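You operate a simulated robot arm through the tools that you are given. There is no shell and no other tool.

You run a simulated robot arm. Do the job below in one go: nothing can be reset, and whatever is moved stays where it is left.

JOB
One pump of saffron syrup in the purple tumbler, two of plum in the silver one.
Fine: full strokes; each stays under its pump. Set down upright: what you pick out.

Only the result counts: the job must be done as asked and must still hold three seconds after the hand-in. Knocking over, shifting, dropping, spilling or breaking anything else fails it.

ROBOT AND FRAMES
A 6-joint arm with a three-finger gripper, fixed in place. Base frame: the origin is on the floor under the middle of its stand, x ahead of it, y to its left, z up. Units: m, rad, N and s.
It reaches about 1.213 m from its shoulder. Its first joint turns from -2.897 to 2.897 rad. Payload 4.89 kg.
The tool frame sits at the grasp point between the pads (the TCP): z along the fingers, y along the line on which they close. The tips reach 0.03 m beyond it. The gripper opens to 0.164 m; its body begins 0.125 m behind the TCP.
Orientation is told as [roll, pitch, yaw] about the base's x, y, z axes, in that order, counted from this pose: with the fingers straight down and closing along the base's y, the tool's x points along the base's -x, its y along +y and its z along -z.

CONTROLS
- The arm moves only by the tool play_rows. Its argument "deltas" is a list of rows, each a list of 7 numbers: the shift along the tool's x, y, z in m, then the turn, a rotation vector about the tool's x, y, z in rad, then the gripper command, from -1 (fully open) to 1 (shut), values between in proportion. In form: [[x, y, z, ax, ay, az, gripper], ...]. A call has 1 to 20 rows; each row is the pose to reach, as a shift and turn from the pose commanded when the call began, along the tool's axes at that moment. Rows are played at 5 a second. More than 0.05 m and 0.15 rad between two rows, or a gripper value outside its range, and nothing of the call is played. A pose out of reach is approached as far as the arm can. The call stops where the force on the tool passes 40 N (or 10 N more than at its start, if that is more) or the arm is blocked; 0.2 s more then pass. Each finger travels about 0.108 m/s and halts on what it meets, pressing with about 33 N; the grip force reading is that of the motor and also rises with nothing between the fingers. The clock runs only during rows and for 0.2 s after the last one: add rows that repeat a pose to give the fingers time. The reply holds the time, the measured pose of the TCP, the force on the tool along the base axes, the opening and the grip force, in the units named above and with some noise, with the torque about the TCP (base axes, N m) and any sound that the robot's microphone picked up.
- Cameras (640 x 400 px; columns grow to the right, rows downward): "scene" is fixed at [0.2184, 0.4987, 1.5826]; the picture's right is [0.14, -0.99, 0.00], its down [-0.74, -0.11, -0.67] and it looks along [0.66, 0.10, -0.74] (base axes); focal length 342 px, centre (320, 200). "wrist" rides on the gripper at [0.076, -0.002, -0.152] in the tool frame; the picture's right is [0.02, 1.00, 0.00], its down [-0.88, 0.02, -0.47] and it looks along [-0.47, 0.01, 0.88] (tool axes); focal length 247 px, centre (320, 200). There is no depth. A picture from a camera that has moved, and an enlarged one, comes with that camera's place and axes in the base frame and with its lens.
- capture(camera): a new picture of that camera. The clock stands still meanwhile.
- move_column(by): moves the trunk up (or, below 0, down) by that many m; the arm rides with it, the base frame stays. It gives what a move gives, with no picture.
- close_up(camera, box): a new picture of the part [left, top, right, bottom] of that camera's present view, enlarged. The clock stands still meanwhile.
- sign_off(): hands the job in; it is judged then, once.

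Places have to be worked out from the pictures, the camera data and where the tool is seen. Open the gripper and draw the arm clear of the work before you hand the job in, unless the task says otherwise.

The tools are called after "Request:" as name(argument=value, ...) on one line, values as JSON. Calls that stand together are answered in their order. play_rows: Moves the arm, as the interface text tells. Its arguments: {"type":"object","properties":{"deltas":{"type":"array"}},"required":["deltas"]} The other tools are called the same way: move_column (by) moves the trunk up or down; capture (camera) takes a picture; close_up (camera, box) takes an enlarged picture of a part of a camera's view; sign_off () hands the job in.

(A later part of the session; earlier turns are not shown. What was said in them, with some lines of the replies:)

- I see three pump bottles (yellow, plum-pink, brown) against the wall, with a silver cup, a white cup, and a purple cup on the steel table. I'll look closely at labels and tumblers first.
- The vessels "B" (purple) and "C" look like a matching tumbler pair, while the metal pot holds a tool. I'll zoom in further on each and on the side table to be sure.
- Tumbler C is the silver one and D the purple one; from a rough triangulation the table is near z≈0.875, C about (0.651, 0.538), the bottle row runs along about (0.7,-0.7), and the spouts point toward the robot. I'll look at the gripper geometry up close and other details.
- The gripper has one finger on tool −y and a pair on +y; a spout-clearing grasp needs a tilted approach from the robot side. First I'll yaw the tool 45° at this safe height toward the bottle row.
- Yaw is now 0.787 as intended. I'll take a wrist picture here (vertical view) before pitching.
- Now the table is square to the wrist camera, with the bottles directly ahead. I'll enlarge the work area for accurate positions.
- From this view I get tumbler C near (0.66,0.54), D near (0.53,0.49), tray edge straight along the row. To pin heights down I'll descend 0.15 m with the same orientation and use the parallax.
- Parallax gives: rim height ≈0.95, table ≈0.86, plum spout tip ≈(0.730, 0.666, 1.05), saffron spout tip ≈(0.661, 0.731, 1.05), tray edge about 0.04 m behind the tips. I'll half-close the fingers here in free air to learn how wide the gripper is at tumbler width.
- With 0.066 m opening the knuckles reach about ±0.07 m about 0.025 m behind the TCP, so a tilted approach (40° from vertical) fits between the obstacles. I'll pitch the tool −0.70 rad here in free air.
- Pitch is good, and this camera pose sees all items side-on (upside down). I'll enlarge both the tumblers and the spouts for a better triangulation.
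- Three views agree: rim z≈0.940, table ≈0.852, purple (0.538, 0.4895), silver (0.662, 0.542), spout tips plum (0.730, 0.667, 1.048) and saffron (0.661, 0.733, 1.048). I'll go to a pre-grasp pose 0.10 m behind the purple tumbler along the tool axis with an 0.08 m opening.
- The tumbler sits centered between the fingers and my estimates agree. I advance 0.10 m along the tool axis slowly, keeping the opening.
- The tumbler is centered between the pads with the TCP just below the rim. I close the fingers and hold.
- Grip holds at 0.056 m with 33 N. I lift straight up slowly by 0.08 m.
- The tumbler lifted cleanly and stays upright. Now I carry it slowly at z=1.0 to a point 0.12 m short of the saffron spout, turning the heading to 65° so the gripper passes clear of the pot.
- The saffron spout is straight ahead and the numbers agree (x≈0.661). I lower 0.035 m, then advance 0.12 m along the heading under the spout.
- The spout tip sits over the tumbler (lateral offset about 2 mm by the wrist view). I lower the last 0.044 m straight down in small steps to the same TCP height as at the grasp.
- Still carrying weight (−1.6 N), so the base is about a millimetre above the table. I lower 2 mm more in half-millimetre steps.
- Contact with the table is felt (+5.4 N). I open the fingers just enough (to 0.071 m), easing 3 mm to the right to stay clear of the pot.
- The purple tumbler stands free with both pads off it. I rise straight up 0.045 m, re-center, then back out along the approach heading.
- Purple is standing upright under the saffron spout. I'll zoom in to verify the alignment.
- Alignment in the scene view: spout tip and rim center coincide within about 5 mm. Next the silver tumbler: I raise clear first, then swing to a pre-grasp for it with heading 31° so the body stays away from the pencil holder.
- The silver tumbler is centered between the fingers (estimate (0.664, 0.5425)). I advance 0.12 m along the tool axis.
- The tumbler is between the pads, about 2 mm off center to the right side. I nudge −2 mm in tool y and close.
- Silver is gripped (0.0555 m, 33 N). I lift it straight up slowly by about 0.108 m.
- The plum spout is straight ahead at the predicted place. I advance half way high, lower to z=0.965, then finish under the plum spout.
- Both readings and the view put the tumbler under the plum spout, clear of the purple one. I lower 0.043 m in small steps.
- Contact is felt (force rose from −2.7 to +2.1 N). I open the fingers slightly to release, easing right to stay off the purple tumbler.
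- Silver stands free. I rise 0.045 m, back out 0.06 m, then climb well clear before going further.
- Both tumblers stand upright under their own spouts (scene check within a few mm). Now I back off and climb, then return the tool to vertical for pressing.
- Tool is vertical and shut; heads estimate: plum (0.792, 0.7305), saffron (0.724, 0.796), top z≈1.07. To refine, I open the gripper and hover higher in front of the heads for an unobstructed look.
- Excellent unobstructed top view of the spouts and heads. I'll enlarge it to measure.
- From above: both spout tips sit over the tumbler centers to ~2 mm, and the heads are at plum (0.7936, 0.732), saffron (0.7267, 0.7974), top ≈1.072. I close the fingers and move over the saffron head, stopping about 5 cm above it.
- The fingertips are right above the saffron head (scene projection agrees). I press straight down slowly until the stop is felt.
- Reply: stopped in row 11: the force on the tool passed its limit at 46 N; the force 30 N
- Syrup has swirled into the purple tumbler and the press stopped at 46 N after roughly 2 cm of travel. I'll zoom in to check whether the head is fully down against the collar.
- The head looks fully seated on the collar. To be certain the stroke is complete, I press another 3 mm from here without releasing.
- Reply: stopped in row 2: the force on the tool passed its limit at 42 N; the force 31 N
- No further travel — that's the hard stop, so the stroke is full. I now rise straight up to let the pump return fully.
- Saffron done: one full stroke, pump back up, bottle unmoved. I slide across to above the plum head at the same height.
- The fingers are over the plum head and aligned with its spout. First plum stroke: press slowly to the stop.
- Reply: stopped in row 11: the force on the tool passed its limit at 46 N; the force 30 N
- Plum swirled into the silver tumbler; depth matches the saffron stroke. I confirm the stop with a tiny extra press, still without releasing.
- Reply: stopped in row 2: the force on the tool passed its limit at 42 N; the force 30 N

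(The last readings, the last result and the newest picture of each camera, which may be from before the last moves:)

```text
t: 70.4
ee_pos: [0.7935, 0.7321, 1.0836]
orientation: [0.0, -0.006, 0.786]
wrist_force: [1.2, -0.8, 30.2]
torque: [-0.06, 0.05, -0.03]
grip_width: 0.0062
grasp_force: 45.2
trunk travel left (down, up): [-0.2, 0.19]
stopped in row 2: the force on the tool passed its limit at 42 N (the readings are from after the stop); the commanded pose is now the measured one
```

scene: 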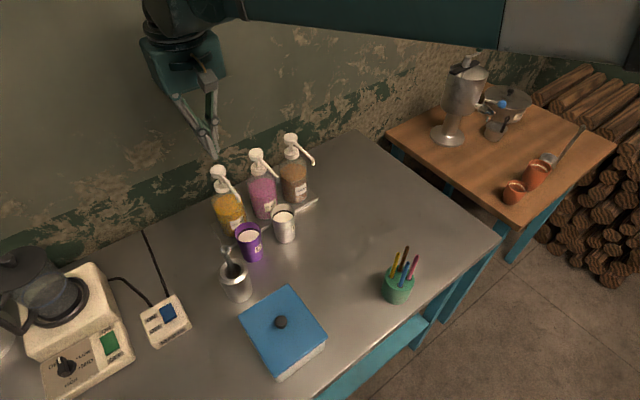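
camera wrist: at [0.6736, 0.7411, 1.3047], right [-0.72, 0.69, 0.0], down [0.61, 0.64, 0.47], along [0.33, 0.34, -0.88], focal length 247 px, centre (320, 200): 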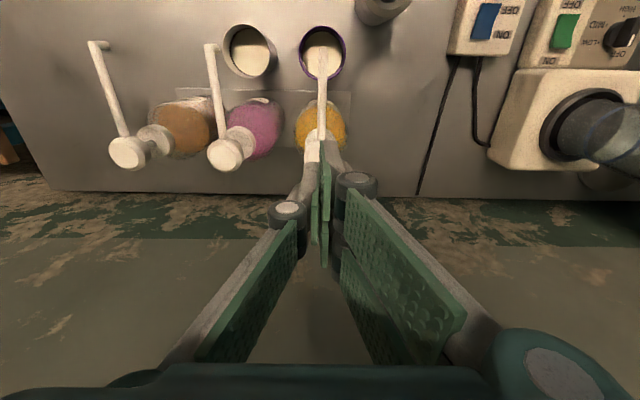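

Hard stop confirmed. I rise fully clear so the pump returns, and wait a moment.

Request:
play_rows(deltas=[[0, 0, -0.005, 0, 0, 0, 1], [0, 0, -0.01, 0, 0, 0, 1], [0, 0, -0.015, 0, 0, 0, 1], [0, 0, -0.02, 0, 0, 0, 1], [0, 0, -0.026, 0, 0, 0, 1], [0, 0, -0.036, 0, 0, 0, 1], [0, 0, -0.05, 0, 0, 0, 1], [0, 0, -0.068, 0, 0, 0, 1], [0, 0, -0.068, 0, 0, 0, 1], [0, 0, -0.068, 0, 0, 0, 1]])

Request:
close_up(camera="scene", box=[220, 120, 320, 260])

Request:
close_up(camera="wrist", box=[180, 0, 440, 220])

```text
t: 72.6
ee_pos: [0.792, 0.7307, 1.1476]
orientation: [0.001, -0.004, 0.785]
wrist_force: [-0.6, -0.2, 0.3]
torque: [-0.01, -0.04, 0.04]
grip_width: 0.0001
grasp_force: 45.4
trunk travel left (down, up): [-0.2, 0.19]
```

```text
2.86 times, centred on (270, 190) of scene
camera zoom: at [0.2184, 0.4987, 1.5826], right [0.14, -0.99, 0.0], down [-0.74, -0.11, -0.67], along [0.66, 0.1, -0.74], focal length 976 px, centre (463, 229)
```

zoom: 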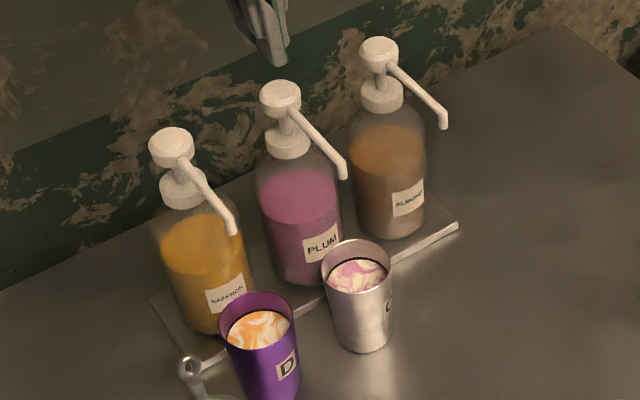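

```text
1.82 times, centred on (310, 110) of wrist
camera zoom: at [0.7396, 0.6768, 1.3003], right [-0.72, 0.69, 0.0], down [0.61, 0.63, 0.48], along [0.33, 0.34, -0.88], focal length 449 px, centre (338, 364)
```

zoom: 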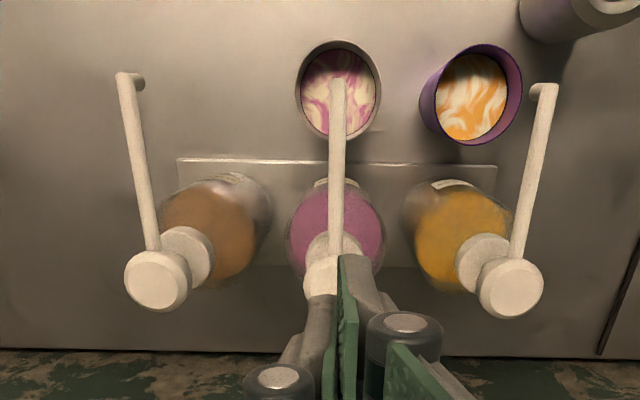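

The plum pump is back up and the alignment is unchanged. Second plum stroke now (with a 2 mm forward correction).

Request:
play_rows(deltas=[[-0.001, 0, 0.018, 0, 0, 0, 1], [-0.0015, 0, 0.033, 0, 0, 0, 1], [-0.0015, 0, 0.04, 0, 0, 0, 1], [-0.0015, 0, 0.044, 0, 0, 0, 1], [-0.0015, 0, 0.048, 0, 0, 0, 1], [-0.0015, 0, 0.052, 0, 0, 0, 1], [-0.0015, 0, 0.056, 0, 0, 0, 1], [-0.0015, 0, 0.06, 0, 0, 0, 1], [-0.0015, 0, 0.064, 0, 0, 0, 1], [-0.0015, 0, 0.068, 0, 0, 0, 1], [-0.0015, 0, 0.072, 0, 0, 0, 1], [-0.0015, 0, 0.076, 0, 0, 0, 1], [-0.0015, 0, 0.08, 0, 0, 0, 1], [-0.0015, 0, 0.084, 0, 0, 0, 1]])

Request:
close_up(camera="scene", box=[220, 120, 320, 260])

```text
t: 74.9
ee_pos: [0.7929, 0.7333, 1.0825]
orientation: [-0.003, -0.007, 0.784]
wrist_force: [2.4, 1.1, 29.8]
torque: [-0.05, 0.04, 0.03]
grip_width: 0.006
grasp_force: 44.6
trunk travel left (down, up): [-0.2, 0.19]
stopped in row 11: the force on the tool passed its limit at 44 N (the readings are from after the stop); the commanded pose is now the measured one
```

```text
2.86 times, centred on (270, 190) of scene
camera zoom: at [0.2184, 0.4987, 1.5826], right [0.14, -0.99, 0.0], down [-0.74, -0.11, -0.67], along [0.66, 0.1, -0.74], focal length 976 px, centre (463, 229)
```

zoom: 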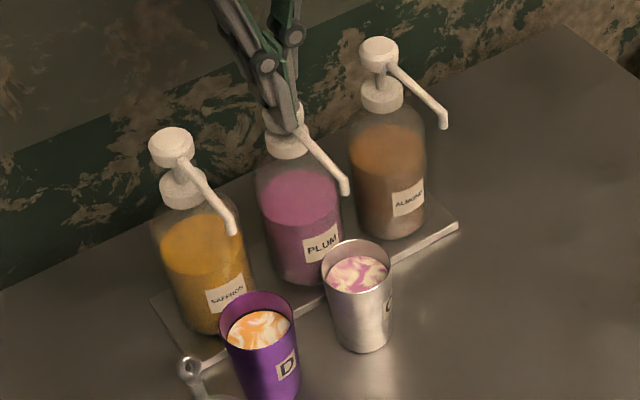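

The second stroke reached the same depth (1.0825) with the same stop force. A tiny confirming press, as before, without releasing.

Request:
play_rows(deltas=[[0, 0, 0.001, 0, 0, 0, 1], [0, 0, 0.002, 0, 0, 0, 1], [0, 0, 0.003, 0, 0, 0, 1], [0, 0, 0.003, 0, 0, 0, 1]])

Request:
play_rows(deltas=[[0, 0, -0.005, 0, 0, 0, 1], [0, 0, -0.01, 0, 0, 0, 1], [0, 0, -0.015, 0, 0, 0, 1], [0, 0, -0.02, 0, 0, 0, 1], [0, 0, -0.026, 0, 0, 0, 1], [0, 0, -0.036, 0, 0, 0, 1], [0, 0, -0.05, 0, 0, 0, 1], [0, 0, -0.075, 0, 0, 0, 1], [0, 0, -0.11, 0, 0, 0, 1], [0, 0, -0.15, 0, 0, 0, 1], [0, 0, -0.15, 0, 0, 0, 1]])

Request:
close_up(camera="scene", box=[200, 120, 340, 270])

Request:
close_up(camera="wrist", box=[180, 0, 440, 220])

```text
t: 75.3
ee_pos: [0.7942, 0.7332, 1.0827]
orientation: [-0.002, -0.007, 0.785]
wrist_force: [-0.1, -0.8, 30.3]
torque: [-0.1, 0.11, 0.04]
grip_width: 0.006
grasp_force: 45.3
trunk travel left (down, up): [-0.2, 0.19]
stopped in row 2: the force on the tool passed its limit at 42 N (the readings are from after the stop); the commanded pose is now the measured one
```

```text
t: 77.7
ee_pos: [0.7927, 0.7347, 1.2306]
orientation: [-0.001, -0.007, 0.786]
wrist_force: [-0.7, 0.3, 0.0]
torque: [0.05, -0.07, -0.03]
grip_width: 0.0
grasp_force: 45.1
trunk travel left (down, up): [-0.2, 0.19]
```

```text
2.67 times, centred on (270, 195) of scene
camera zoom: at [0.2184, 0.4987, 1.5826], right [0.14, -0.99, 0.0], down [-0.74, -0.11, -0.67], along [0.66, 0.1, -0.74], focal length 911 px, centre (453, 213)
```

zoom: 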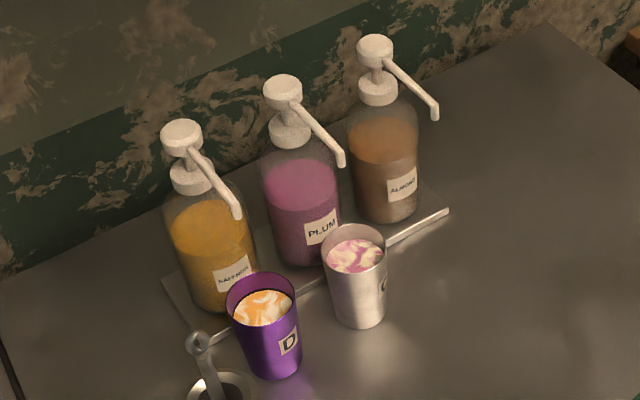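

```text
1.82 times, centred on (310, 110) of wrist
camera zoom: at [0.7397, 0.6797, 1.3818], right [-0.72, 0.69, 0.0], down [0.61, 0.63, 0.48], along [0.33, 0.34, -0.88], focal length 449 px, centre (338, 364)
```

zoom: 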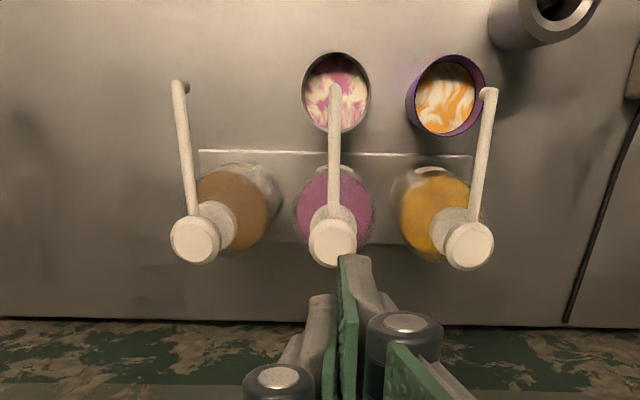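

One saffron and two plum strokes are in, all pumps are back up, and nothing else moved. I climb, draw the arm back toward its start position, and open the gripper.

Request:
play_rows(deltas=[[0, 0, -0.04, 0, 0, 0, 1], [0, 0, -0.08, 0, 0, 0, 1], [0, 0, -0.12, 0, 0, 0, 1], [0.035, 0, -0.12, 0, 0, 0, 1], [0.075, 0, -0.12, 0, 0, 0, 1], [0.115, 0, -0.12, 0, 0, 0, 1], [0.155, 0, -0.12, 0, 0, 0, 1], [0.195, 0, -0.12, 0, 0, 0, 1], [0.235, 0, -0.12, 0, 0, 0, 0.5], [0.275, 0, -0.12, 0, 0, 0, 0], [0.315, 0, -0.12, 0, 0, 0, -0.5], [0.355, 0, -0.12, 0, 0, 0, -1], [0.395, 0, -0.12, 0, 0, 0, -1], [0.43, 0, -0.12, 0, 0, 0, -1], [0.43, 0, -0.12, 0, 0, 0, -1], [0.43, 0, -0.12, 0, 0, 0, -1]])

Request:
capture(camera="scene")

Request:
capture(camera="wrist")

Request:
close_up(camera="scene", box=[190, 120, 430, 340])

```text
t: 81.1
ee_pos: [0.4909, 0.4266, 1.3467]
orientation: [0.0, -0.008, 0.784]
wrist_force: [-0.7, -0.1, 0.7]
torque: [0.04, -0.04, -0.02]
grip_width: 0.1641
grasp_force: 0.1
trunk travel left (down, up): [-0.2, 0.19]
```

```text
taken
```

scene: 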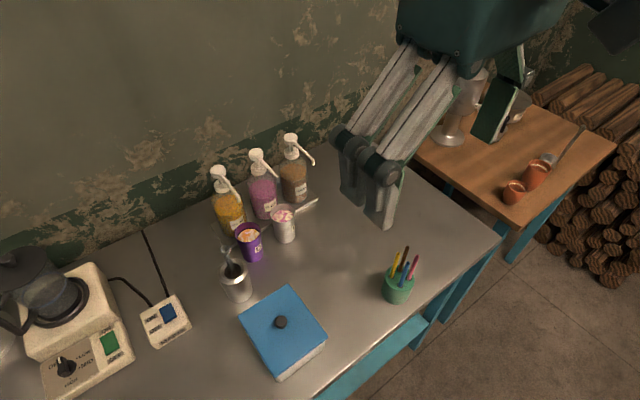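

```text
taken
camera wrist: at [0.4368, 0.3702, 1.4992], right [-0.72, 0.69, 0.0], down [0.61, 0.63, 0.48], along [0.33, 0.34, -0.88], focal length 247 px, centre (320, 200)
```

wrist: 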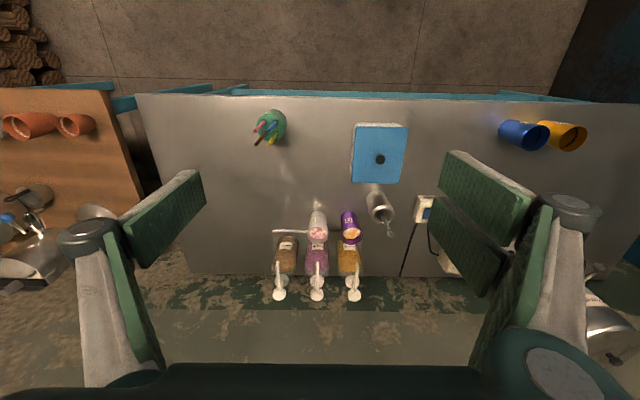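

```text
1.82 times, centred on (310, 230) of scene
camera zoom: at [0.2184, 0.4987, 1.5826], right [0.14, -0.99, 0.0], down [-0.74, -0.11, -0.67], along [0.66, 0.1, -0.74], focal length 621 px, centre (338, 146)
```

zoom: 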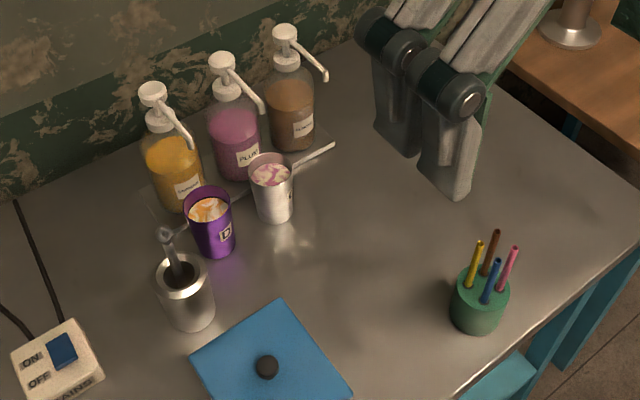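

The arm is clear and the gripper open. The purple tumbler stands upright under saffron with one pump, the silver under plum with two, and everything else is where it was, so I hand in.

Request:
sign_off()

```text
The job is handed in.
```

The purple tumbler got one full pump of saffron and the silver tumbler got two full pumps of plum. I handed the job in.

- **Tumblers:** both stand upright under their own pumps, with each spout over the centre of its tumbler to within a few millimetres.
- **Strokes:** all three strokes went down to the pump's hard stop, and each pump came back up fully afterwards.
- **Rest of the table:** the last pictures show no spills and nothing else moved. The arm was drawn back with the gripper open before hand-in.

I took "silver" to be the tumbler marked C, not the metal pot with the tool in it, because C matches the purple one in shape.
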